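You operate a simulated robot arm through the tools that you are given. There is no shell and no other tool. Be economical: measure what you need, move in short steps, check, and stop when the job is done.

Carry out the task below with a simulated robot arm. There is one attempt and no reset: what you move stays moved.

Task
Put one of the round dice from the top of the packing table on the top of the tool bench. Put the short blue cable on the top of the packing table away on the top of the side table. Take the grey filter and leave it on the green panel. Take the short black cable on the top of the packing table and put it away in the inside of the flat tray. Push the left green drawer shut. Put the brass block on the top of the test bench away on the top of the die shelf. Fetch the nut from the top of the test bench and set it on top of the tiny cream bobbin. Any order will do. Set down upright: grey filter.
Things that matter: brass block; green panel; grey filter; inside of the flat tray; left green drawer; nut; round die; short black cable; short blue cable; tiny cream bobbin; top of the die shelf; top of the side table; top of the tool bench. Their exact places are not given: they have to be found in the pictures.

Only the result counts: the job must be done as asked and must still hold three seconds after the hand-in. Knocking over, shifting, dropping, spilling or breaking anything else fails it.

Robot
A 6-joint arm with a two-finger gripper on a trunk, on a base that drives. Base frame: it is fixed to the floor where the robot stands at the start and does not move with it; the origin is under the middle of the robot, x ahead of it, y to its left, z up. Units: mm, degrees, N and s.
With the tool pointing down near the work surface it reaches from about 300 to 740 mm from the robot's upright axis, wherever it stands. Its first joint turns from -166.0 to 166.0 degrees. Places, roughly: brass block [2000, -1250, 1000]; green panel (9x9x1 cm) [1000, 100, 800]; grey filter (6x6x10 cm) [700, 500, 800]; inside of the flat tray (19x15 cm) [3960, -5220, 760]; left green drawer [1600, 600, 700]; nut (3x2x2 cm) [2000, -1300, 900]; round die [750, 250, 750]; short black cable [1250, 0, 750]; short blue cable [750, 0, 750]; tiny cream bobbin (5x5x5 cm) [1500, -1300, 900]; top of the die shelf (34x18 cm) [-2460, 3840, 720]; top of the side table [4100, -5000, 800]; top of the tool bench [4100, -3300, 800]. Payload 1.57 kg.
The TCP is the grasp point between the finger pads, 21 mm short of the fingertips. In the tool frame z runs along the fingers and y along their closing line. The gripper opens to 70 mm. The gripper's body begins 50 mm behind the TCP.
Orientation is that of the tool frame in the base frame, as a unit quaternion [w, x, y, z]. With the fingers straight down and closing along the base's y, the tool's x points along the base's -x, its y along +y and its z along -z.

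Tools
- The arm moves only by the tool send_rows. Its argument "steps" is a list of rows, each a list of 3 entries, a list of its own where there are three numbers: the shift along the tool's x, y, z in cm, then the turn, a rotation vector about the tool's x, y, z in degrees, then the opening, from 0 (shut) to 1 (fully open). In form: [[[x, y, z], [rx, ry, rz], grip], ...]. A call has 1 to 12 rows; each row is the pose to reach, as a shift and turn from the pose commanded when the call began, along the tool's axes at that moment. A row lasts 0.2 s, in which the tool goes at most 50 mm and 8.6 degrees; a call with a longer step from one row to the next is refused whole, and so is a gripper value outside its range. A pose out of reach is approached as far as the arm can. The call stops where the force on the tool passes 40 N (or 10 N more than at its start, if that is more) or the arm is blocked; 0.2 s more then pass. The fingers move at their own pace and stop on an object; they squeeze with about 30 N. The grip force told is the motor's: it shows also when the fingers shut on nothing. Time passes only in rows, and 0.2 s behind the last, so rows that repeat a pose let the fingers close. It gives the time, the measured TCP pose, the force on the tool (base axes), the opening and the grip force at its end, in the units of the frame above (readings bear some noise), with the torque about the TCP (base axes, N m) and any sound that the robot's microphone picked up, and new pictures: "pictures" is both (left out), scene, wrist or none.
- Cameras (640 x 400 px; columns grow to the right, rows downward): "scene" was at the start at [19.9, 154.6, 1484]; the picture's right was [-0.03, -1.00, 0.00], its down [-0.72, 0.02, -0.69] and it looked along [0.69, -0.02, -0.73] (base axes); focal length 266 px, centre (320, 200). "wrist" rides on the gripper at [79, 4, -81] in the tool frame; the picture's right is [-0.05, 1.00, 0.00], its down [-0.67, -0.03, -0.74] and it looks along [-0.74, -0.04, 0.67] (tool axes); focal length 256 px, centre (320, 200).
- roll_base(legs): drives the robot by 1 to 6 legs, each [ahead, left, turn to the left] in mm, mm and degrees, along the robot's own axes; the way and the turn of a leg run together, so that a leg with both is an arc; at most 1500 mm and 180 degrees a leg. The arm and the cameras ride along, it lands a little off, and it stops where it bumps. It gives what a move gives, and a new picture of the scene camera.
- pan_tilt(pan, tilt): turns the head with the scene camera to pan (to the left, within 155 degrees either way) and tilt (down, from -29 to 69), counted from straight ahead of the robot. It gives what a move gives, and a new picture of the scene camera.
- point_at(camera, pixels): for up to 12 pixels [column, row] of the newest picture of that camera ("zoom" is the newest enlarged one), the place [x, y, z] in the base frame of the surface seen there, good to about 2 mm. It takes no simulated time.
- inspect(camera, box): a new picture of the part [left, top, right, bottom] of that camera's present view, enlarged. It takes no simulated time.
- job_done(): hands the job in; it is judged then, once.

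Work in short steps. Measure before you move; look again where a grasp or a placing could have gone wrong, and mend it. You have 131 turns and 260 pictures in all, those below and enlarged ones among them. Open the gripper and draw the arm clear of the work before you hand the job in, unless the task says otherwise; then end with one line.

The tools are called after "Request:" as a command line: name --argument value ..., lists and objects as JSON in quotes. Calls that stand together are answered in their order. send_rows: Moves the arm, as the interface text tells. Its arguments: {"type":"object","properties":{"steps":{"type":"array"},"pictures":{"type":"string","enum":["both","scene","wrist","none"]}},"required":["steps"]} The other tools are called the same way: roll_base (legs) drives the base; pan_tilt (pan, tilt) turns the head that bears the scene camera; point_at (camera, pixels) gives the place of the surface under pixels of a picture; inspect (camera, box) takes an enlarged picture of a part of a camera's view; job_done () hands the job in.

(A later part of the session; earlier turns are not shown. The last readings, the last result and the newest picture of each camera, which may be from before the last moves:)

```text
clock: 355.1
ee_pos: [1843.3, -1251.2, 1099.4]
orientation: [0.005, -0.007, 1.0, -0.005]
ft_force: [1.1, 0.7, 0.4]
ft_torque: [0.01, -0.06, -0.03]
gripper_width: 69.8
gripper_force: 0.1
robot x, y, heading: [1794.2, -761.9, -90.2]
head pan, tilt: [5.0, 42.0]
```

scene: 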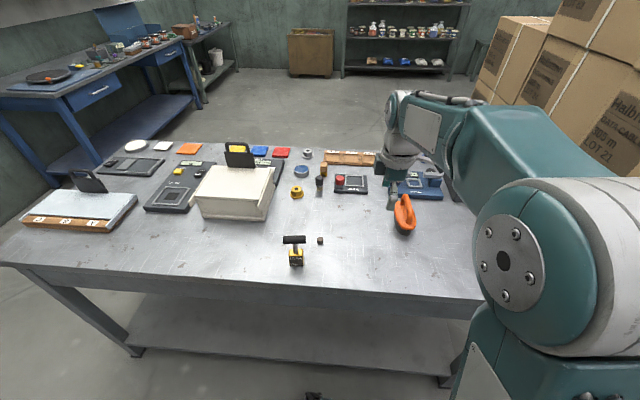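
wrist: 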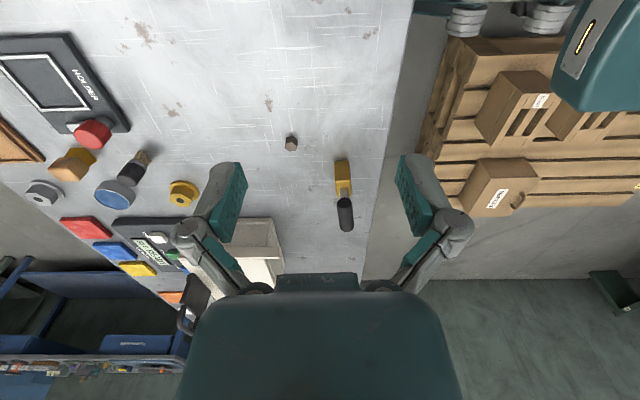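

Orientation is closing along y. Measure nut in the wrist view.

Request:
inspect --camera "wrist" --box '[260, 120, 380, 240]'

Request:
point_at --camera "wrist" --pixels '[[291, 146], [291, 140], [285, 143], [297, 143], [345, 203], [345, 225], [341, 170], [343, 185], [335, 170], [349, 170]]'

```text
3.33 times, centred on (320, 180) of wrist
```

zoom: 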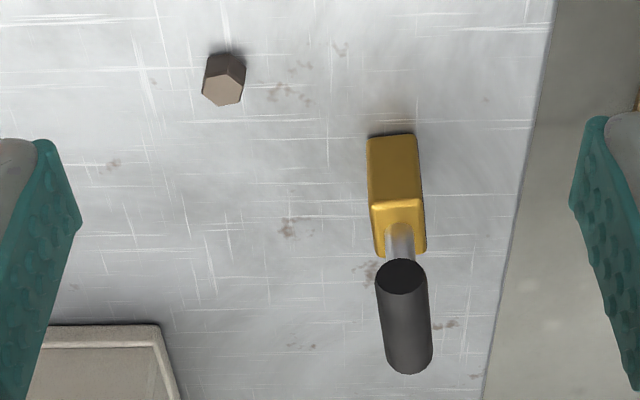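

```text
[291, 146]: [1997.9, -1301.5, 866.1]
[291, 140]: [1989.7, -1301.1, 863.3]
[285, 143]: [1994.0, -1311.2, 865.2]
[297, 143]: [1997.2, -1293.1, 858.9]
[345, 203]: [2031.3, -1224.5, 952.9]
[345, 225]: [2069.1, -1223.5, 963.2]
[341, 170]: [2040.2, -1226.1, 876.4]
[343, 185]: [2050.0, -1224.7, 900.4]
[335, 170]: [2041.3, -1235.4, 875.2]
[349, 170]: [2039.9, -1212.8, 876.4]
```

Nut center ≈(1999,-1302). Move above and descend with 42 mm opening, then grasp.

Request:
send_rows --steps '[[[-3.1, -1, 3], [0, 0, 0], 0.8], [[-6.2, -2, 6], [0, 0, 0], 0.6], [[-9.4, -3, 9], [0, 0, 0], 0.6], [[-12.5, -4.1, 12], [0, 0, 0], 0.6], [[-15.6, -5.1, 15], [0, 0, 0], 0.6], [[-15.6, -5.1, 19], [0, 0, 0], 0.6], [[-15.6, -5.1, 21.5], [0, 0, 0], 0.6], [[-15.6, -5.1, 22.5], [0, 0, 0], 0.6]]'

```text
clock: 356.9
ee_pos: [2001.1, -1301.4, 878.5]
orientation: [0.006, -0.008, 1.0, -0.004]
ft_force: [-0.4, -0.6, -0.5]
ft_torque: [-0.01, -0.01, 0.01]
gripper_width: 42.3
gripper_force: 0.1
robot x, y, heading: [1792.3, -763.5, -90.1]
head pan, tilt: [5.0, 42.0]
```

scene: 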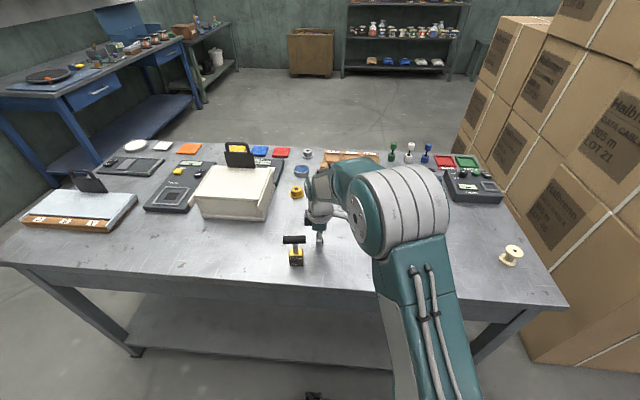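
wrist: 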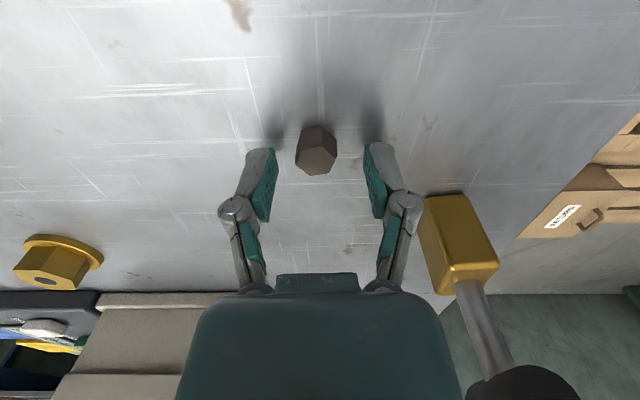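

I verify the nut's position relative to the TCP before closing.

Request:
point_at --camera "wrist" --pixels '[[317, 162], [300, 150], [332, 150], [315, 130], [316, 173], [316, 145]]'

```text
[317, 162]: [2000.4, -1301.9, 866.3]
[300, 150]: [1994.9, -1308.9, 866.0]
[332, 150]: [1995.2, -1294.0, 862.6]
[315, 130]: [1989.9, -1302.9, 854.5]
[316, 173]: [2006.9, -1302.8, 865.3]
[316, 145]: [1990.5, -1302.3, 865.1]
```

Aligned. Lower 5 mm, close and lift.

Request:
send_rows --steps '[[[0, 0, 0.55], [0, 0, 0], 0.6], [[0, 0, 0.55], [0, 0, 0], 0.3], [[0, 0, 0.55], [0, 0, 0], 0], [[0, 0, 0.55], [0, 0, 0], 0], [[0, 0, 0.55], [0, 0, 0], 0], [[0, 0, -3], [0, 0, 0], 0], [[0, 0, -7], [0, 0, 0], 0], [[0, 0, -11], [0, 0, 0], 0], [[0, 0, -15], [0, 0, 0], 0]]' --pictures "wrist"

```text
clock: 358.9
ee_pos: [2002.2, -1300.5, 1028.4]
orientation: [0.006, -0.009, 1.0, -0.005]
ft_force: [-0.4, 0.7, 0.2]
ft_torque: [-0.01, 0.0, 0.02]
gripper_width: 17.2
gripper_force: 29.9
robot x, y, heading: [1794.9, -765.7, -90.1]
head pan, tilt: [5.0, 42.0]
```

wrist: 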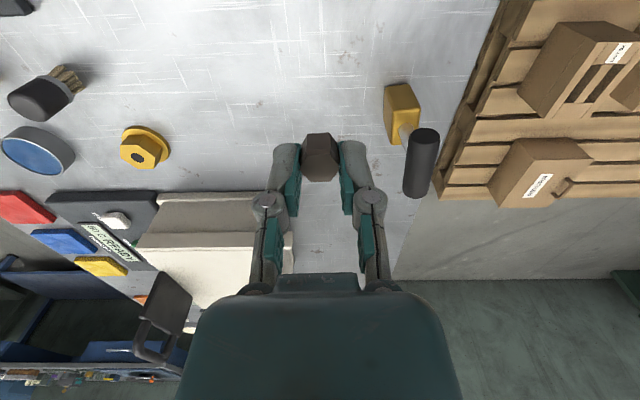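

Nut held (17 mm). Move across to above the bobbin.

Request:
send_rows --steps '[[[4.9, 0.3, 0], [0, 0, 0], 0], [[9.8, 0.6, 0], [0, 0, 0], 0], [[14.7, 0.8, 0], [0, 0, 0], 0], [[19.6, 1.1, 0], [0, 0, 0], 0], [[24.5, 1.3, 0], [0, 0, 0], 0], [[29.4, 1.6, 0], [0, 0, 0], 0], [[34.3, 1.9, 0], [0, 0, 0], 0], [[39.2, 2.1, 0], [0, 0, 0], 0], [[44.1, 2.4, 0], [0, 0, 0], 0], [[49, 2.7, 0], [0, 0, 0], 0], [[53.8, 2.9, 0], [0, 0, 0], 0], [[54.1, 2.9, 3], [0, 0, 0], 0]]'

```text
clock: 361.5
ee_pos: [1457.2, -1280.8, 989.4]
orientation: [0.008, -0.009, 1.0, -0.004]
ft_force: [-0.3, 0.6, -0.9]
ft_torque: [-0.02, 0.0, 0.02]
gripper_width: 17.1
gripper_force: 30.0
robot x, y, heading: [1793.5, -766.6, -90.2]
head pan, tilt: [5.0, 42.0]
```

scene: 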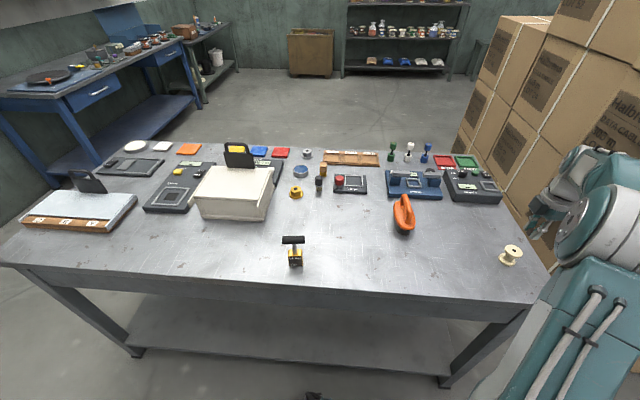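
wrist: 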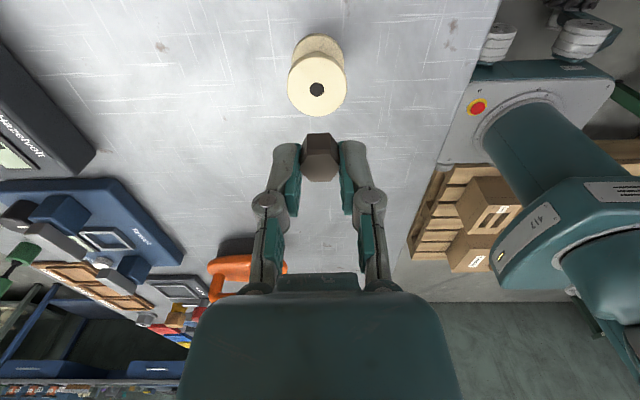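

Measure bobbin center with the wrist camera.

Request:
point_at --camera "wrist" --pixels '[[290, 88], [345, 88], [317, 63], [317, 115], [303, 88], [331, 88]]'

```text
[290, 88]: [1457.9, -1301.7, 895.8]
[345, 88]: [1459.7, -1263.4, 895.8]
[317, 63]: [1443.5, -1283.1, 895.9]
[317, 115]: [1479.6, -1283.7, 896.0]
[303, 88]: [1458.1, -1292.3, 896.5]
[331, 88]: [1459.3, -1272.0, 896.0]
```

Bobbin center (1461.5,-1282.5), top 896. Lower the nut onto it.

Request:
send_rows --steps '[[[-0.4, -0.17, 3], [0, 0, 0], 0], [[-0.47, -0.17, 5], [0, 0, 0], 0], [[-0.47, -0.17, 6.2], [0, 0, 0], 0], [[-0.47, -0.17, 6.6], [0, 0, 0], 0], [[-0.47, -0.17, 6.8], [0, 0, 0], 0], [[-0.47, -0.17, 6.8], [0, 0, 0], 0]]' --pictures "wrist"

```text
clock: 362.9
ee_pos: [1462.7, -1284.2, 922.5]
orientation: [0.007, -0.008, 1.0, -0.004]
ft_force: [0.3, 0.3, 0.2]
ft_torque: [-0.02, 0.01, 0.03]
gripper_width: 17.0
gripper_force: 30.0
robot x, y, heading: [1795.3, -763.9, -90.2]
head pan, tilt: [5.0, 42.0]
```

wrist: 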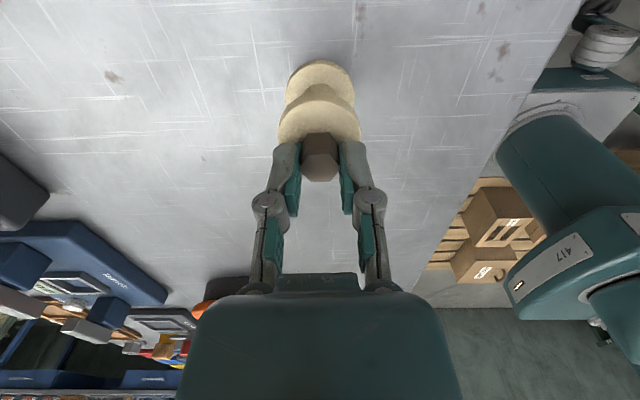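

Two millimetres to go; lower, release, and rise.

Request:
send_rows --steps '[[[0, 0.1, 0.2], [0, 0, 0], 0], [[0, 0.1, 0.25], [0, 0, 0], 0], [[0, 0.1, 0.25], [0, 0, 0], 0.2], [[0, 0.1, 0.25], [0, 0, 0], 0.35], [[0, 0.1, 0.25], [0, 0, 0], 0.6], [[0, 0.1, 0.25], [0, 0, 0], 0.6], [[0, 0.1, -2], [0, 0, 0], 0.6], [[0, 0.1, -5], [0, 0, 0], 0.6], [[0, 0.1, -9], [0, 0, 0], 0.6], [[0, 0.1, -13], [0, 0, 0], 0.6]]' --pictures "wrist"

```text
clock: 365.1
ee_pos: [1462.5, -1280.9, 1053.1]
orientation: [0.008, -0.008, 1.0, -0.004]
ft_force: [0.7, -0.1, 0.3]
ft_torque: [-0.01, -0.01, 0.02]
gripper_width: 42.3
gripper_force: 0.1
robot x, y, heading: [1791.7, -766.8, -89.7]
head pan, tilt: [5.0, 42.0]
```

wrist: 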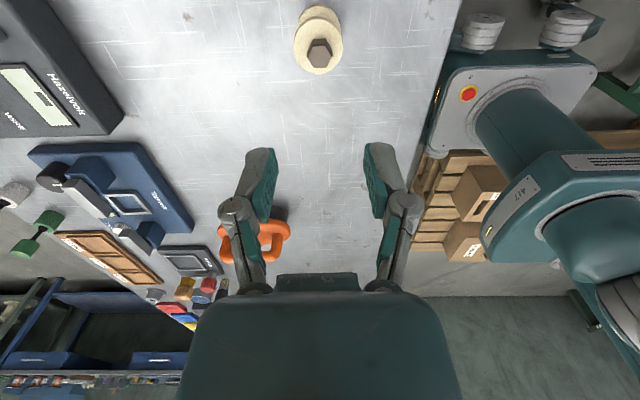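

Nut sits on the bobbin. Next the brass block: travel above its T-handle (≈2050,-1224,955), descend and grip it.

Request:
send_rows --steps '[[[-4.9, 0.4, 0], [0, 0, 0], 0.8], [[-9.8, 0.8, 0], [0, 0, 0], 0.8], [[-14.7, 1.2, 0], [0, 0, 0], 0.8], [[-19.6, 1.6, 0], [0, 0, 0], 0.8], [[-24.5, 2, 0], [0, 0, 0], 0.8], [[-29.4, 2.4, 0], [0, 0, 0], 0.8], [[-34.3, 2.8, 0], [0, 0, 0], 0.8], [[-39.2, 3.2, 0], [0, 0, 0], 0.8], [[-44.1, 3.6, 0], [0, 0, 0], 0.8], [[-49, 4, 0], [0, 0, 0], 0.8], [[-53.9, 4.4, 0], [0, 0, 0], 0.8], [[-58.8, 4.8, 0], [0, 0, 0], 0.8]]' --pictures "wrist"

```text
clock: 367.7
ee_pos: [2051.0, -1223.1, 1059.0]
orientation: [0.005, -0.008, 1.0, -0.004]
ft_force: [0.0, -0.9, 0.0]
ft_torque: [0.01, 0.04, -0.01]
gripper_width: 55.9
gripper_force: 0.0
robot x, y, heading: [1791.9, -762.7, -89.9]
head pan, tilt: [5.0, 42.0]
```

wrist: 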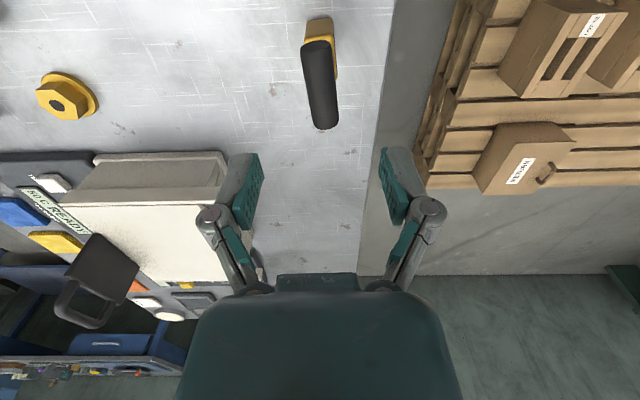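

Aligned. Lower 102 mm, close on the T-handle and lift.

Request:
send_rows --steps '[[[0, 0, 4.5], [0, 0, 0], 0.8], [[0, 0, 8.5], [0, 0, 0], 0.8], [[0, 0, 10.2], [0, 0, 0], 0.8], [[0, 0, 10.2], [0, 0, 0], 0.3], [[0, 0, 10.2], [0, 0, 0], 0], [[0, 0, 10.2], [0, 0, 0], 0], [[0, 0, 10.2], [0, 0, 0], 0], [[0, 0, 8], [0, 0, 0], 0], [[0, 0, 4], [0, 0, 0], 0], [[0, 0, 0], [0, 0, 0], 0], [[0, 0, -4.5], [0, 0, 0], 0], [[0, 0, -9], [0, 0, 0], 0]]' --pictures "wrist"

```text
clock: 370.3
ee_pos: [2049.3, -1221.7, 1149.2]
orientation: [0.006, -0.008, 1.0, -0.004]
ft_force: [1.3, -0.1, -5.5]
ft_torque: [0.02, 0.03, -0.02]
gripper_width: 20.6
gripper_force: 30.0
robot x, y, heading: [1791.7, -762.9, -90.1]
head pan, tilt: [5.0, 42.0]
```

wrist: 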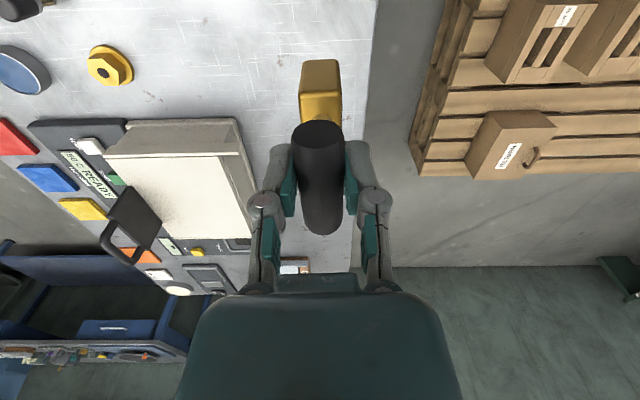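

Brass block held. Drive out of the corridor westward, turn north, and look for the die shelf.

Request:
roll_base --legs '[[-110, 0, 0], [0, -1345, 0], [0, -1345, 0], [0, 0, 180], [400, 0, 0]]'

Request:
pan_tilt --pan 20 --tilt 20

Request:
point_at --camera "scene" --pixels '[[100, 250], [200, 250], [300, 250], [400, 250], [100, 180], [200, 180], [300, 180], [400, 180], [150, 140], [250, 140], [350, 140], [450, 180]]'

```text
clock: 393.6
ee_pos: [-1140.0, 180.4, 1149.1]
orientation: [-0.004, 1.0, 0.006, -0.006]
ft_force: [-1.2, -0.6, -5.1]
ft_torque: [0.04, -0.04, -0.02]
gripper_width: 20.5
gripper_force: 30.4
robot x, y, heading: [-890.0, -277.9, 89.8]
head pan, tilt: [5.0, 42.0]
```

scene: 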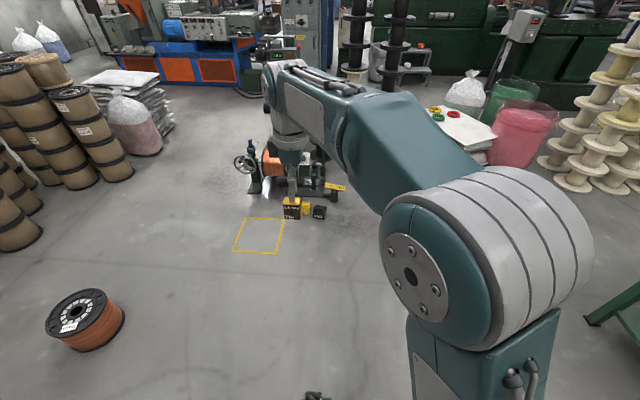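

```text
clock: 394.4
ee_pos: [-1140.7, 180.7, 1150.1]
orientation: [-0.004, 1.0, 0.007, -0.005]
ft_force: [0.1, -0.7, -5.1]
ft_torque: [-0.01, -0.06, 0.0]
gripper_width: 20.3
gripper_force: 30.3
robot x, y, heading: [-888.5, -280.5, 89.8]
head pan, tilt: [20.0, 20.0]
```

scene: 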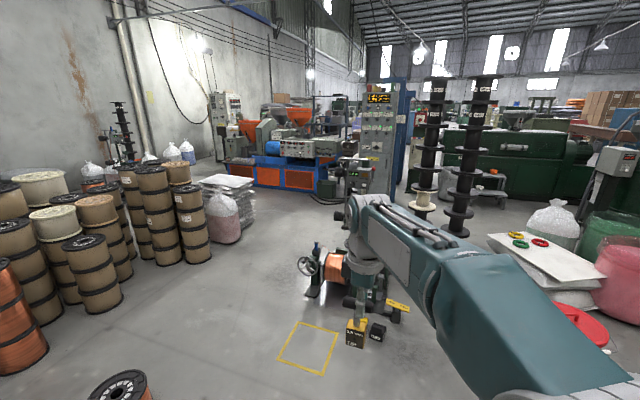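

```text
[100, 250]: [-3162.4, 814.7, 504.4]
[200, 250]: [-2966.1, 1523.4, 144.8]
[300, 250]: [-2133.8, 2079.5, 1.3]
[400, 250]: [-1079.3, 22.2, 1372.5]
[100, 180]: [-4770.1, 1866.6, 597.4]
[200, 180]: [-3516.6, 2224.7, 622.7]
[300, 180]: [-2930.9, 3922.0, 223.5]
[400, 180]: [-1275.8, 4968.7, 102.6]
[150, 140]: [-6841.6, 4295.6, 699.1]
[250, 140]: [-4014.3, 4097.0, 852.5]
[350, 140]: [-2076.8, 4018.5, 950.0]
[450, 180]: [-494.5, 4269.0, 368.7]
```

The die shelf should be near the orange/blue extruder, around (320,175). Zoom and measure obstacles on the lane.

Request:
inspect --camera "scene" --box '[200, 100, 420, 240]'

Request:
point_at --camera "scene" --pixels '[[315, 298], [303, 265], [335, 285], [210, 262], [240, 243], [150, 388], [330, 182], [335, 172], [325, 195], [345, 190], [280, 188], [320, 205]]'

```text
2.86 times, centred on (310, 170) of scene
```

zoom: 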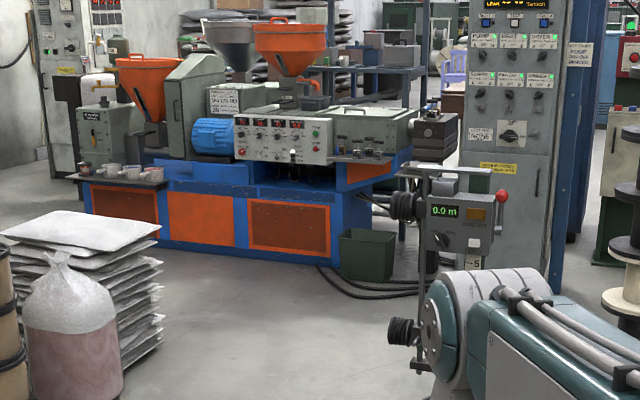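

```text
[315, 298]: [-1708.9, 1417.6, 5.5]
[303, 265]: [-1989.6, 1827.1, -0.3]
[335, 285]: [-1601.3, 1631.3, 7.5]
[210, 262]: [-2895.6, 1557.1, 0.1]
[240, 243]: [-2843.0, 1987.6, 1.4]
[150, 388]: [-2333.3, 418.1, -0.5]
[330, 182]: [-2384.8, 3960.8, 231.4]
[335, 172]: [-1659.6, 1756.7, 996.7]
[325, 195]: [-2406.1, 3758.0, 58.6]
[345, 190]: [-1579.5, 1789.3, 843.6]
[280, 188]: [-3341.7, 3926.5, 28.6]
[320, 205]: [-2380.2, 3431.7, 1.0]
```

Lane: spool at (−2400,420), cart right of x≈−1750, barrels left of −2850. I drive through and stop near (−2300,2750).

Request:
roll_base --legs '[[580, 910, 0.2], [400, 30, 0], [600, 470, 0], [1450, 0, 0]]'

Request:
pan_tilt --pan 5 --tilt 35

Request:
inspect --camera "scene" --box '[200, 80, 440, 240]'

```text
clock: 412.6
ee_pos: [-2568.0, 3222.7, 1150.4]
orientation: [-0.005, 1.0, 0.014, -0.006]
ft_force: [-0.3, 0.2, -4.2]
ft_torque: [-0.01, -0.04, -0.01]
gripper_width: 20.7
gripper_force: 30.4
robot x, y, heading: [-2307.6, 2766.7, 90.6]
head pan, tilt: [20.0, 20.0]
```

scene: 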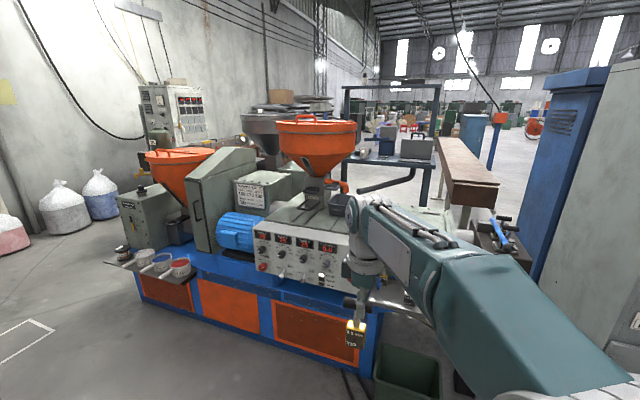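

```text
clock: 413.4
ee_pos: [-2567.0, 3222.8, 1150.6]
orientation: [-0.004, 1.0, 0.015, -0.006]
ft_force: [-0.4, -0.7, -4.8]
ft_torque: [0.0, -0.05, 0.0]
gripper_width: 20.7
gripper_force: 30.4
robot x, y, heading: [-2309.5, 2769.0, 90.8]
head pan, tilt: [5.0, 35.0]
```

scene: 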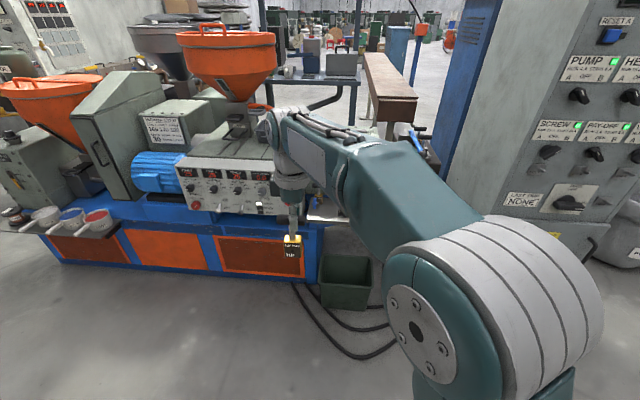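

```text
2.50 times, centred on (320, 160) of scene
```

zoom: 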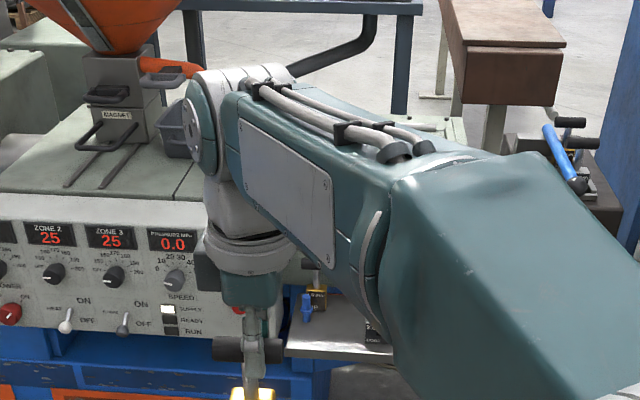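

The shelf is hidden behind the forearm. I shift right and ahead a bit and turn the wrist so its camera looks forward onto the shelf.

Request:
roll_base --legs '[[130, -100, -0.8]]'

Request:
send_rows --steps '[[[0, 0, 0], [0, 0, 8.2], 0], [[0, 0, 0], [0, 0, 16.4], 0], [[0, 0, 0], [0, 0, 24.6], 0], [[0, 0, 0], [0, 0, 32.8], 0], [[0, 0, 0], [0, 0, 41], 0], [[0, 0, 0], [0, 0, 49.2], 0], [[0, 0, 0], [0, 0, 57.4], 0], [[0, 0, 0], [0, 0, 65.6], 0], [[0, 0, 0], [0, 0, 73.8], 0], [[0, 0, 0], [0, 0, 82], 0], [[0, 0, 0], [0, 0, 90], 0]]' --pictures "wrist"

```text
clock: 414.8
ee_pos: [-2462.3, 3355.3, 1150.3]
orientation: [-0.005, 1.0, 0.008, -0.006]
ft_force: [-0.5, 0.4, -4.5]
ft_torque: [0.02, -0.03, -0.03]
gripper_width: 20.4
gripper_force: 29.9
robot x, y, heading: [-2209.6, 2898.2, 89.7]
head pan, tilt: [5.0, 35.0]
```

scene: 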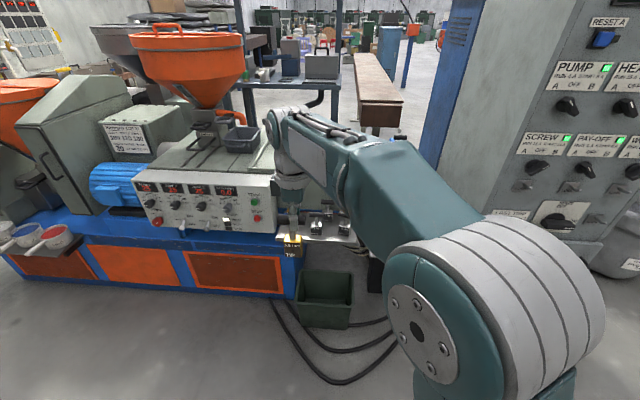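

```text
clock: 417.2
ee_pos: [-2461.5, 3355.4, 1151.7]
orientation: [0.002, 0.712, -0.702, -0.008]
ft_force: [0.4, 0.5, -5.2]
ft_torque: [0.0, -0.04, -0.01]
gripper_width: 21.0
gripper_force: 30.1
robot x, y, heading: [-2211.4, 2899.0, 89.8]
head pan, tilt: [5.0, 35.0]
```

wrist: 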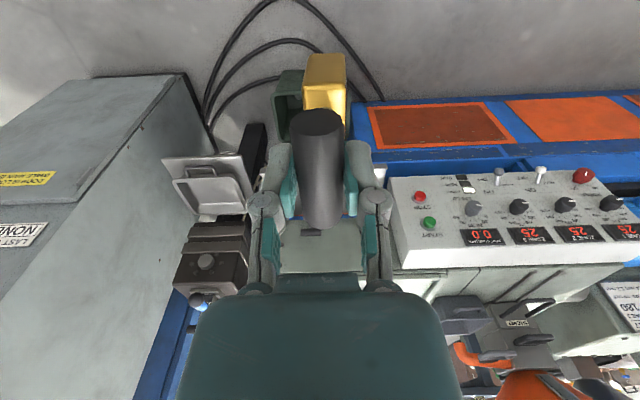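

Shelf with items is visible in the scene around (325,228). Zoom and measure.

Request:
inspect --camera "scene" --box '[270, 180, 370, 260]'

Request:
point_at --camera "zoom" --pixels '[[200, 260], [250, 270], [300, 270], [350, 270], [400, 280], [450, 270], [250, 290], [350, 300], [450, 300], [300, 220], [250, 230], [480, 270]]'

```text
5.00 times, centred on (320, 220) of scene
```

zoom: 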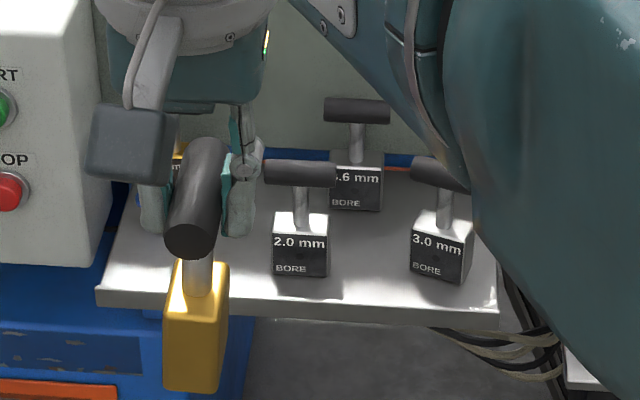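

```text
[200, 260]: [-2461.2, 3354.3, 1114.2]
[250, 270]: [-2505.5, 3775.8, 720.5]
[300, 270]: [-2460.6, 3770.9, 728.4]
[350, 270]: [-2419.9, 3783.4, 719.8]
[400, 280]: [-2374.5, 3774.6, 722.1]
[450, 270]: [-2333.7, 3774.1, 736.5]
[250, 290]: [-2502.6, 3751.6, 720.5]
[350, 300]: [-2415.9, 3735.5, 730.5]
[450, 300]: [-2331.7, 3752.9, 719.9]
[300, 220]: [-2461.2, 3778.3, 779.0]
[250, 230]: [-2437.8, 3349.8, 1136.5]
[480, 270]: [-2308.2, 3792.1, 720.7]
```

Shelf top z=720, front edge y≈3745, blocks at x≈−2460 and −2340 and two behind. I check the left free area, control box side, bin and hoses.

Request:
point_at --camera "zoom" --pixels '[[178, 160], [92, 200], [92, 60], [140, 250], [110, 285], [360, 110], [395, 165]]'

Request:
point_at --camera "scene" --pixels '[[322, 325], [297, 300], [345, 384], [300, 340], [350, 300]]'

```text
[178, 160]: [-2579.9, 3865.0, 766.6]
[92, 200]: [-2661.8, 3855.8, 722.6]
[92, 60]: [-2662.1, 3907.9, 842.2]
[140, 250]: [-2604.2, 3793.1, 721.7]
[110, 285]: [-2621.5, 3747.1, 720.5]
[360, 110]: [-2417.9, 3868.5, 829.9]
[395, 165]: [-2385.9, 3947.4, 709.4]
```

```text
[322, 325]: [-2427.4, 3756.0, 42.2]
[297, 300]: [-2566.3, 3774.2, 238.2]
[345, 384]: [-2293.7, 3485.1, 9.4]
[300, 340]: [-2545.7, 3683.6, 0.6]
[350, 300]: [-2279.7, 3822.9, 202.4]
```

Free spot chosen at (−2552,3785). Drive the base to about (−2452,3140), staying off the hoses.

Request:
roll_base --legs '[[240, 240, 0]]'

```text
clock: 419.4
ee_pos: [-2694.3, 3598.2, 1151.6]
orientation: [0.002, 0.711, -0.703, -0.008]
ft_force: [0.5, -0.2, -4.1]
ft_torque: [-0.01, -0.04, 0.02]
gripper_width: 20.9
gripper_force: 29.9
robot x, y, heading: [-2449.2, 3142.0, 89.5]
head pan, tilt: [5.0, 35.0]
```

scene: 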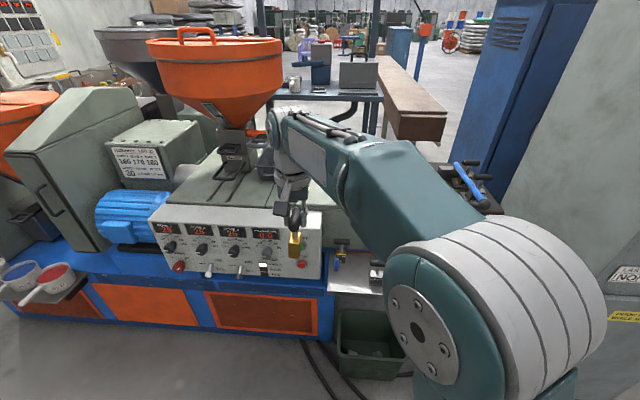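

Move right, forward over the shelf, then down.

Request:
send_rows --steps '[[[0, -4.8, 0], [0, 0, 0], 0], [[0, -9.6, 0], [0, 0, 0], 0], [[0, -14.4, 0], [0, 0, 0], 0], [[-4.7, -14.4, 1.5], [0, 0, 0], 0], [[-9.4, -14.4, 3], [0, 0, 0], 0], [[-14.1, -14.4, 4.5], [0, 0, 0], 0], [[-18.7, -14.4, 6], [0, 0, 0], 0], [[-18.7, -14.4, 10.9], [0, 0, 0], 0], [[-18.7, -14.4, 15.8], [0, 0, 0], 0], [[-18.7, -14.4, 20.7], [0, 0, 0], 0], [[-18.7, -14.4, 25.6], [0, 0, 0], 0], [[-18.7, -14.4, 30], [0, 0, 0], 0]]'

```text
clock: 422.1
ee_pos: [-2557.4, 3788.8, 852.1]
orientation: [0.002, 0.712, -0.703, -0.009]
ft_force: [0.6, -0.4, -3.8]
ft_torque: [0.03, -0.03, 0.0]
gripper_width: 20.8
gripper_force: 30.1
robot x, y, heading: [-2444.9, 3136.8, 89.5]
head pan, tilt: [5.0, 35.0]
```

scene: 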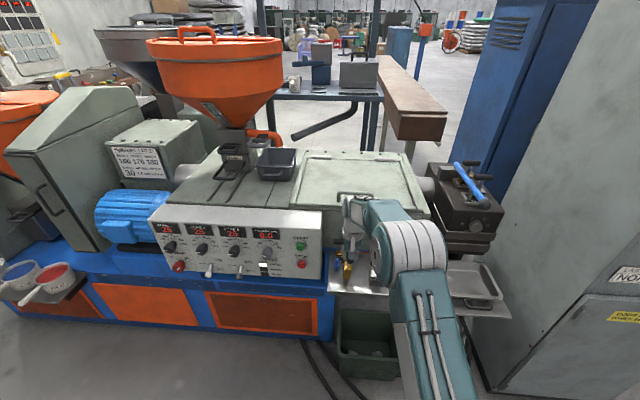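
wrist: 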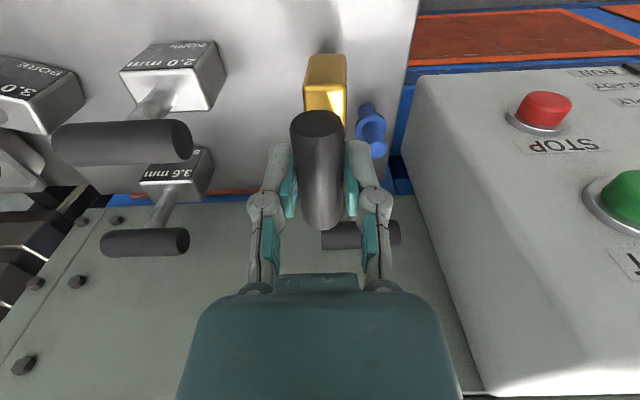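

A blue peg is at (370,130) close by; measure it before lowering.

Request:
point_at --camera "wrist" --pixels '[[370, 150], [368, 115], [358, 130], [383, 130], [325, 75], [330, 240], [390, 240], [165, 95], [180, 140]]'

```text
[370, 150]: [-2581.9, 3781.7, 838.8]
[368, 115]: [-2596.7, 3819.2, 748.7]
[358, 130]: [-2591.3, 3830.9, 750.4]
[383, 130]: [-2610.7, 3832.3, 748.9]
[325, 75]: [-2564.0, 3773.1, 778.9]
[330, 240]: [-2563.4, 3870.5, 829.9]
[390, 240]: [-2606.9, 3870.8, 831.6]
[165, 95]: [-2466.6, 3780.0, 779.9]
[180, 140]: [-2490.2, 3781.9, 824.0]
```

Peg top is only z 750 and 20 mm clear. Lower 25 mm, release and rise.

Request:
send_rows --steps '[[[0, -0.4, 1.2], [0, 0, 0], 0], [[0, -0.4, 2.1], [0, 0, 0], 0], [[0, -0.4, 2.4], [0, 0, 0], 0], [[0, -0.4, 2.5], [0, 0, 0], 0], [[0, -0.4, 2.5], [0, 0, 0], 0.2], [[0, -0.4, 2.5], [0, 0, 0], 0.45], [[0, -0.4, 2.5], [0, 0, 0], 0.55], [[0, -0.4, 2.5], [0, 0, 0], 0.55], [[0, -0.4, 0], [0, 0, 0], 0.55], [[0, -0.4, -4], [0, 0, 0], 0.55], [[0, -0.4, -8.5], [0, 0, 0], 0.55], [[0, -0.4, -13], [0, 0, 0], 0.55]]'

```text
clock: 424.6
ee_pos: [-2552.8, 3786.4, 982.0]
orientation: [0.003, 0.712, -0.702, -0.008]
ft_force: [-0.4, 0.0, -1.1]
ft_torque: [-0.04, -0.01, 0.03]
gripper_width: 38.5
gripper_force: 0.1
robot x, y, heading: [-2443.7, 3137.0, 89.6]
head pan, tilt: [5.0, 35.0]
```

scene: 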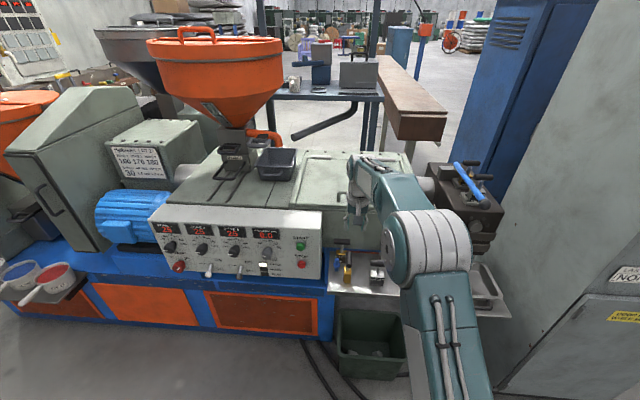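
wrist: 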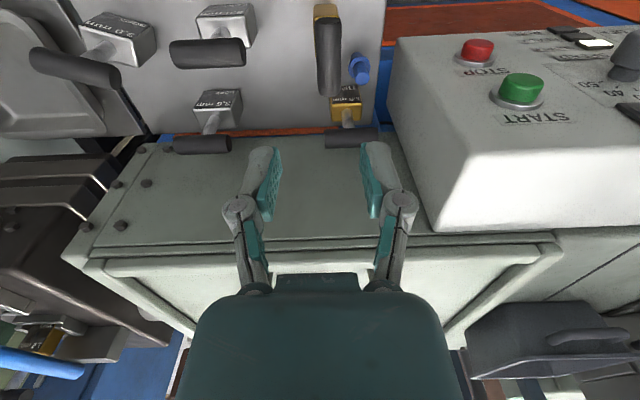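

Brass block stands on the shelf. I retract, flip the tool 180° (camera side forward/up for later tilting), and drive back toward the packing table's front-left corner.

Request:
send_rows --steps '[[[4.6, 0, -1.6], [0, 0, 0], 0.8], [[9.2, 0, -3.2], [0, 0, 0], 1], [[13.8, 0, -4.8], [0, 0, 0], 1], [[18, 0, -6.4], [0, 0, -8.2], 1], [[20, 0, -8], [0, 0, -16.4], 1], [[20, 0, -10], [0, 0, -24.6], 1], [[20, 0, -11], [0, 0, -32.8], 1], [[20, 0, -11], [0, 0, -41], 1], [[20, 0, -11], [0, 0, -49.2], 1], [[20, 0, -11], [0, 0, -57.4], 1], [[20, 0, -11], [0, 0, -65.6], 1], [[20, 0, -11], [0, 0, -73.8], 1]]' --pictures "none"

Request:
send_rows --steps '[[[0, 0, 0], [0, 0, -8.6], 1], [[0, 0, 0], [0, 0, -17.2], 1], [[0, 0, 0], [0, 0, -25.8], 1], [[0, 0, 0], [0, 0, -34.4], 1], [[0, 0, 0], [0, 0, -43], 1], [[0, 0, 0], [0, 0, -51.6], 1], [[0, 0, 0], [0, 0, -60.2], 1], [[0, 0, 0], [0, 0, -68.8], 1], [[0, 0, 0], [0, 0, -77.4], 1], [[0, 0, 0], [0, 0, -86], 1], [[0, 0, 0], [0, 0, -94.6], 1], [[0, 0, 0], [0, 0, -103.2], 1]]' --pictures "none"

Request:
roll_base --legs '[[-1400, 0, 0], [-437, 0, 0], [-600, -600, 0], [-400, -30, 0], [0, -1214, 0], [0, 0, -114.6]]'

Request:
roll_base --legs '[[382, 719, 0]]'

Request:
pan_tilt --pan 0 --tilt 40

```text
clock: 427.2
ee_pos: [-2547.9, 3585.9, 1089.5]
orientation: [-0.004, 0.991, -0.135, -0.008]
ft_force: [-0.4, 0.0, -0.1]
ft_torque: [0.0, 0.01, 0.03]
gripper_width: 70.0
gripper_force: 0.1
robot x, y, heading: [-2447.1, 3140.1, 89.6]
head pan, tilt: [5.0, 35.0]
```

```text
clock: 429.9
ee_pos: [-2547.9, 3586.3, 1089.4]
orientation: [-0.01, 0.72, 0.694, -0.002]
ft_force: [-0.5, -0.7, 1.2]
ft_torque: [-0.02, -0.02, -0.02]
gripper_width: 70.1
gripper_force: 0.1
robot x, y, heading: [-2448.2, 3138.0, 89.4]
head pan, tilt: [5.0, 35.0]
```

```text
clock: 455.7
ee_pos: [-162.9, 248.4, 1088.4]
orientation: [-0.006, 0.974, -0.226, 0.006]
ft_force: [-0.6, 0.3, -0.8]
ft_torque: [-0.04, -0.01, 0.01]
gripper_width: 70.0
gripper_force: 0.1
robot x, y, heading: [-612.7, 333.1, -24.2]
head pan, tilt: [5.0, 35.0]
```

scene: 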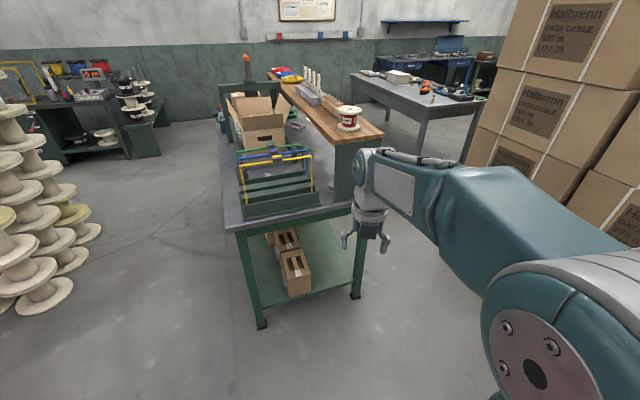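

```text
clock: 460.0
ee_pos: [472.1, 733.5, 1090.5]
orientation: [-0.009, 0.974, -0.228, 0.007]
ft_force: [-0.1, 0.3, -0.1]
ft_torque: [-0.01, 0.0, 0.05]
gripper_width: 69.9
gripper_force: 0.1
robot x, y, heading: [23.0, 823.1, -24.3]
head pan, tilt: [5.0, 35.0]
stopped in leg 1: the robot was blocked; the commanded pose is now the measured one
```

scene: 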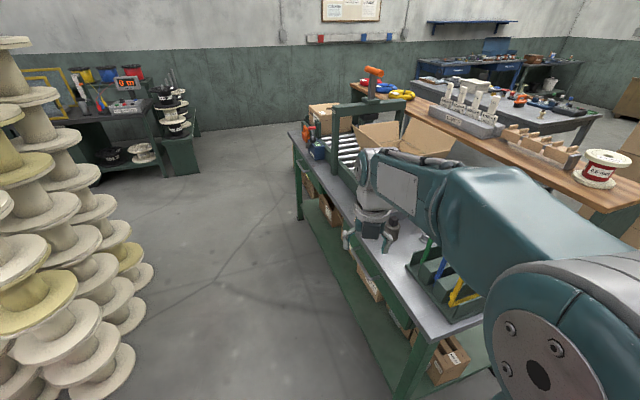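

```text
clock: 460.6
ee_pos: [472.6, 732.9, 1089.5]
orientation: [-0.009, 0.973, -0.229, 0.007]
ft_force: [0.9, -0.3, 0.3]
ft_torque: [-0.02, 0.0, 0.04]
gripper_width: 70.0
gripper_force: 0.0
robot x, y, heading: [20.2, 824.8, -24.4]
head pan, tilt: [0.0, 40.0]
```

scene: 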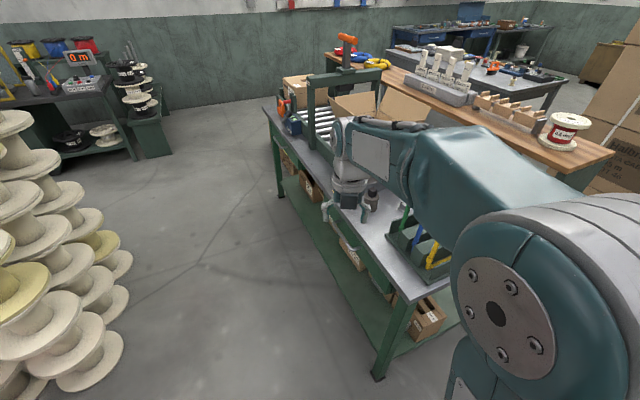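

Robot is at (20,825). I zoom on the filter and measure it precisely.

Request:
inspect --camera "scene" --box '[340, 170, 400, 220]'

Request:
inspect --camera "wrist" --box '[0, 0, 640, 400]'

Request:
point_at --camera "scene" --pixels '[[370, 190], [370, 193], [366, 193], [375, 193], [370, 200], [370, 207], [364, 205], [378, 205], [368, 212], [374, 188]]'

```text
8.00 times, centred on (370, 195) of scene
```

zoom: 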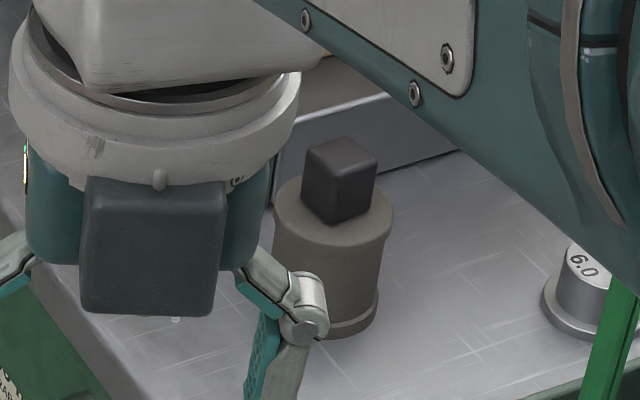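

```text
1.00 times, centred on (320, 200) of wrist (not enlarged: the box is as wide or as high as the picture)
```

zoom: 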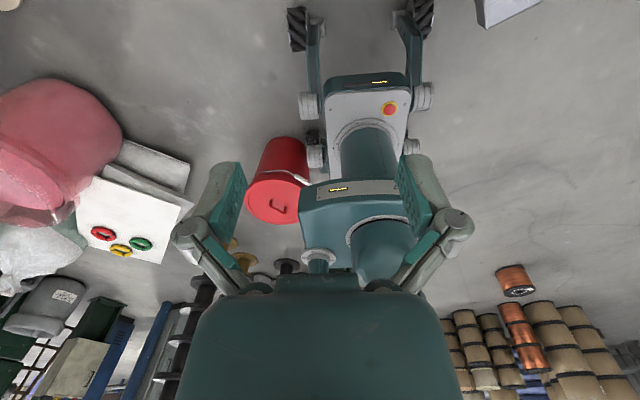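

```text
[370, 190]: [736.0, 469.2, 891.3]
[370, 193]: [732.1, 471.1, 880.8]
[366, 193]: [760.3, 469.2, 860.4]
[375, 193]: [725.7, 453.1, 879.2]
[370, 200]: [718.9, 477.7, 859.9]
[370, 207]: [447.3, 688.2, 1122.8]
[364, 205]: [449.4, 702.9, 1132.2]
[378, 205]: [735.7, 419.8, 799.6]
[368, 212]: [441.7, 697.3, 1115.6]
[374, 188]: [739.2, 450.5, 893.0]
```

Knob is ~30 mm square at (743,456), z 860–893. I tilt the tool to 70° (camera up) and go to a pre-grasp 200 mm short of it.

Request:
send_rows --steps '[[[2, 1.5, 1.6], [0, 7.8, 0], 1], [[3.9, 2.9, 3.1], [0, 15.6, 0], 1], [[5.9, 4.4, 4.7], [0, 23.4, 0], 1], [[7.8, 5.9, 6.2], [0, 31.2, 0], 1], [[9.8, 7.3, 7.8], [0, 39, 0], 1], [[11.8, 8.8, 9.4], [0, 46.8, 0], 1], [[13.7, 10.3, 10.9], [0, 54.6, 0], 1], [[15.7, 11.7, 12.5], [0, 62.4, 0], 1], [[17.6, 13.2, 14], [0, 70, 0], 1]]'

```text
clock: 462.9
ee_pos: [578.3, 562.1, 956.5]
orientation: [0.172, 0.762, -0.338, 0.525]
ft_force: [-0.4, 0.1, -0.2]
ft_torque: [-0.01, 0.01, -0.01]
gripper_width: 70.4
gripper_force: 0.0
out of reach, approached as far as the arm can: row 6, 7, 8, 9
robot x, y, heading: [26.5, 824.4, -24.3]
head pan, tilt: [0.0, 40.0]
stopped in row 9: the arm was blocked; the commanded pose is now the measured one
```

scene: 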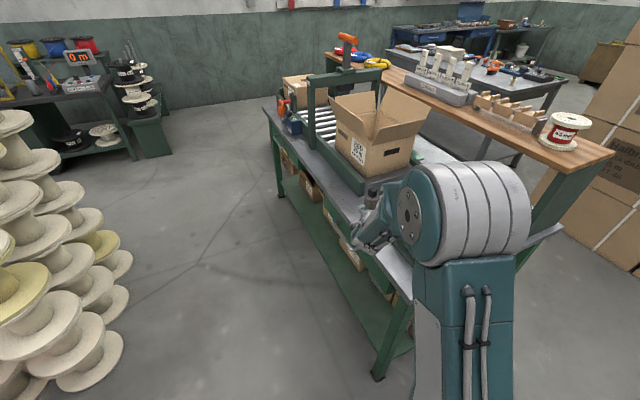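
wrist: 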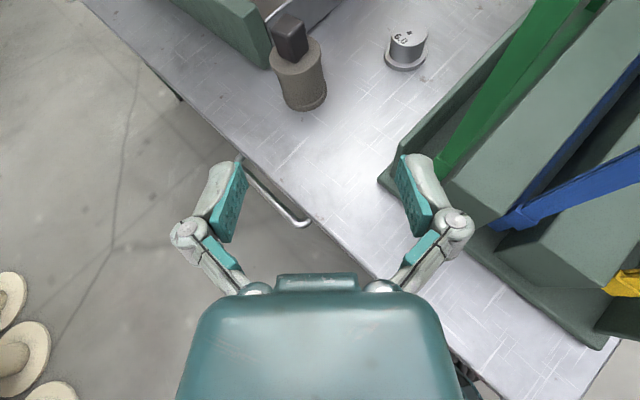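

The arm stalled slightly short with azimuth −42°. From here I turn azimuth about −30° more (better aligned with the knob's faces) and go to a pre-grasp at (709,561,927).

Request:
send_rows --steps '[[[0, -2.2, 2.5], [-6.9, 0.7, 1.5], 1], [[0.1, -4.4, 5], [-13.8, 1.4, 3], 1], [[0.1, -6.5, 7.6], [-20.6, 2.1, 4.4], 1], [[0.2, -8.75, 10.15], [-27.5, 2.8, 5.9], 1]]'

Request:
inspect --camera "wrist" --box '[160, 0, 480, 200]'

```text
clock: 463.9
ee_pos: [710.1, 561.5, 926.0]
orientation: [0.33, 0.668, -0.485, 0.456]
ft_force: [0.0, -0.4, -0.1]
ft_torque: [0.03, 0.0, 0.01]
gripper_width: 70.0
gripper_force: 0.1
robot x, y, heading: [25.3, 825.3, -24.4]
head pan, tilt: [0.0, 40.0]
```

scene: 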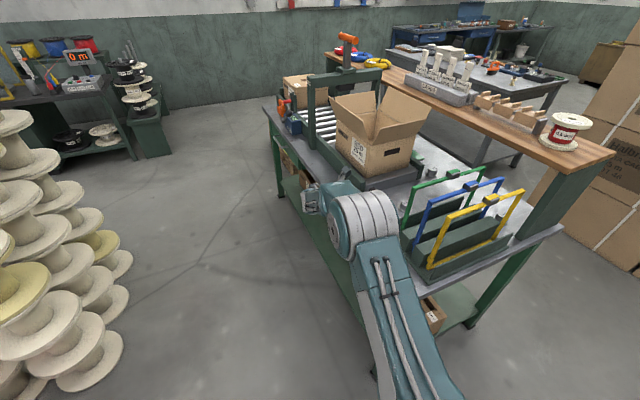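
wrist: 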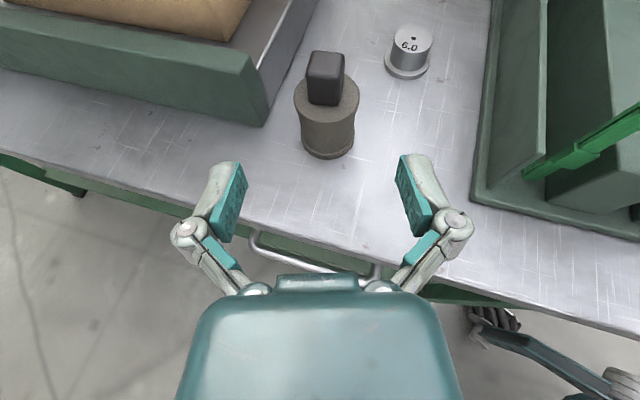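

```text
2.00 times, centred on (320, 100) of wrist
```

zoom: 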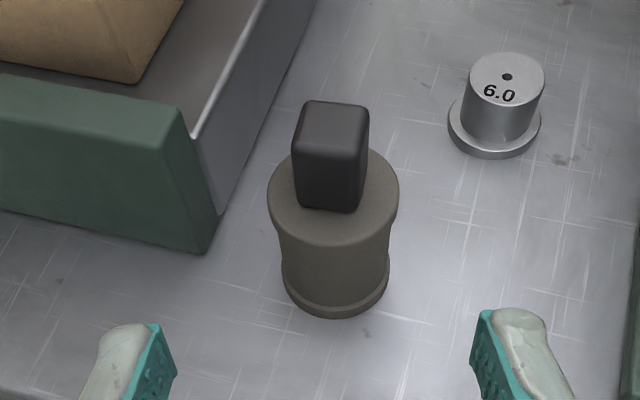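

Well aligned. Measure the knob faces.

Request:
point_at --camera "zoom" --pixels '[[335, 120], [308, 122], [364, 122], [325, 175], [355, 175], [300, 165], [335, 225], [385, 180], [285, 190], [340, 205]]'

```text
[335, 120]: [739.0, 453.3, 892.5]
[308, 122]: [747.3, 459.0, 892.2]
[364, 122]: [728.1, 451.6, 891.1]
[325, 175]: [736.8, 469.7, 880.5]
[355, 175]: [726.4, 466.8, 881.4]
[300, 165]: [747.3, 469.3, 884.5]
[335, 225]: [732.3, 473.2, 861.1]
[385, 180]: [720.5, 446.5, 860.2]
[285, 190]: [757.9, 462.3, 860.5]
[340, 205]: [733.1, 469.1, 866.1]
```

Knob center (738,456), top 892. Advance, close, and lift 40 mm.

Request:
send_rows --steps '[[[-0.05, 0.2, 4], [0, 0, 0], 1], [[-0.1, 0.4, 8], [0, 0, 0], 1], [[-0.15, 0.57, 11.6], [0, 0, 0], 1], [[-0.15, 0.57, 11.6], [0, 0, 0], 0.4], [[-0.15, 0.57, 11.6], [0, 0, 0], 0], [[-0.15, 0.57, 11.6], [0, 0, 0], 0], [[-0.15, 0.57, 11.6], [0, 0, 0], 0], [[1.7, 0.57, 10.9], [0, 0, 0], 0], [[3.6, 0.57, 10.1], [0, 0, 0], 0]]'

```text
clock: 465.9
ee_pos: [735.9, 458.8, 922.5]
orientation: [0.329, 0.669, -0.486, 0.456]
ft_force: [0.9, 0.7, -1.5]
ft_torque: [-0.02, 0.0, -0.03]
gripper_width: 25.6
gripper_force: 29.3
robot x, y, heading: [26.9, 826.1, -24.3]
head pan, tilt: [0.0, 40.0]
```

scene: 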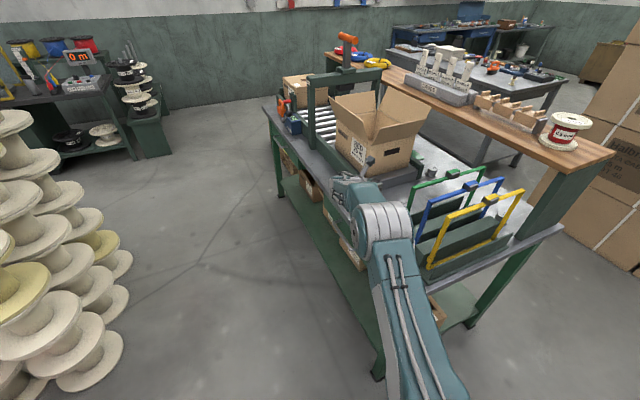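
wrist: 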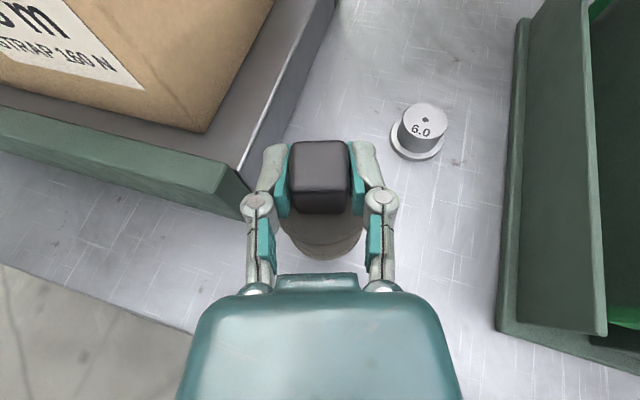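

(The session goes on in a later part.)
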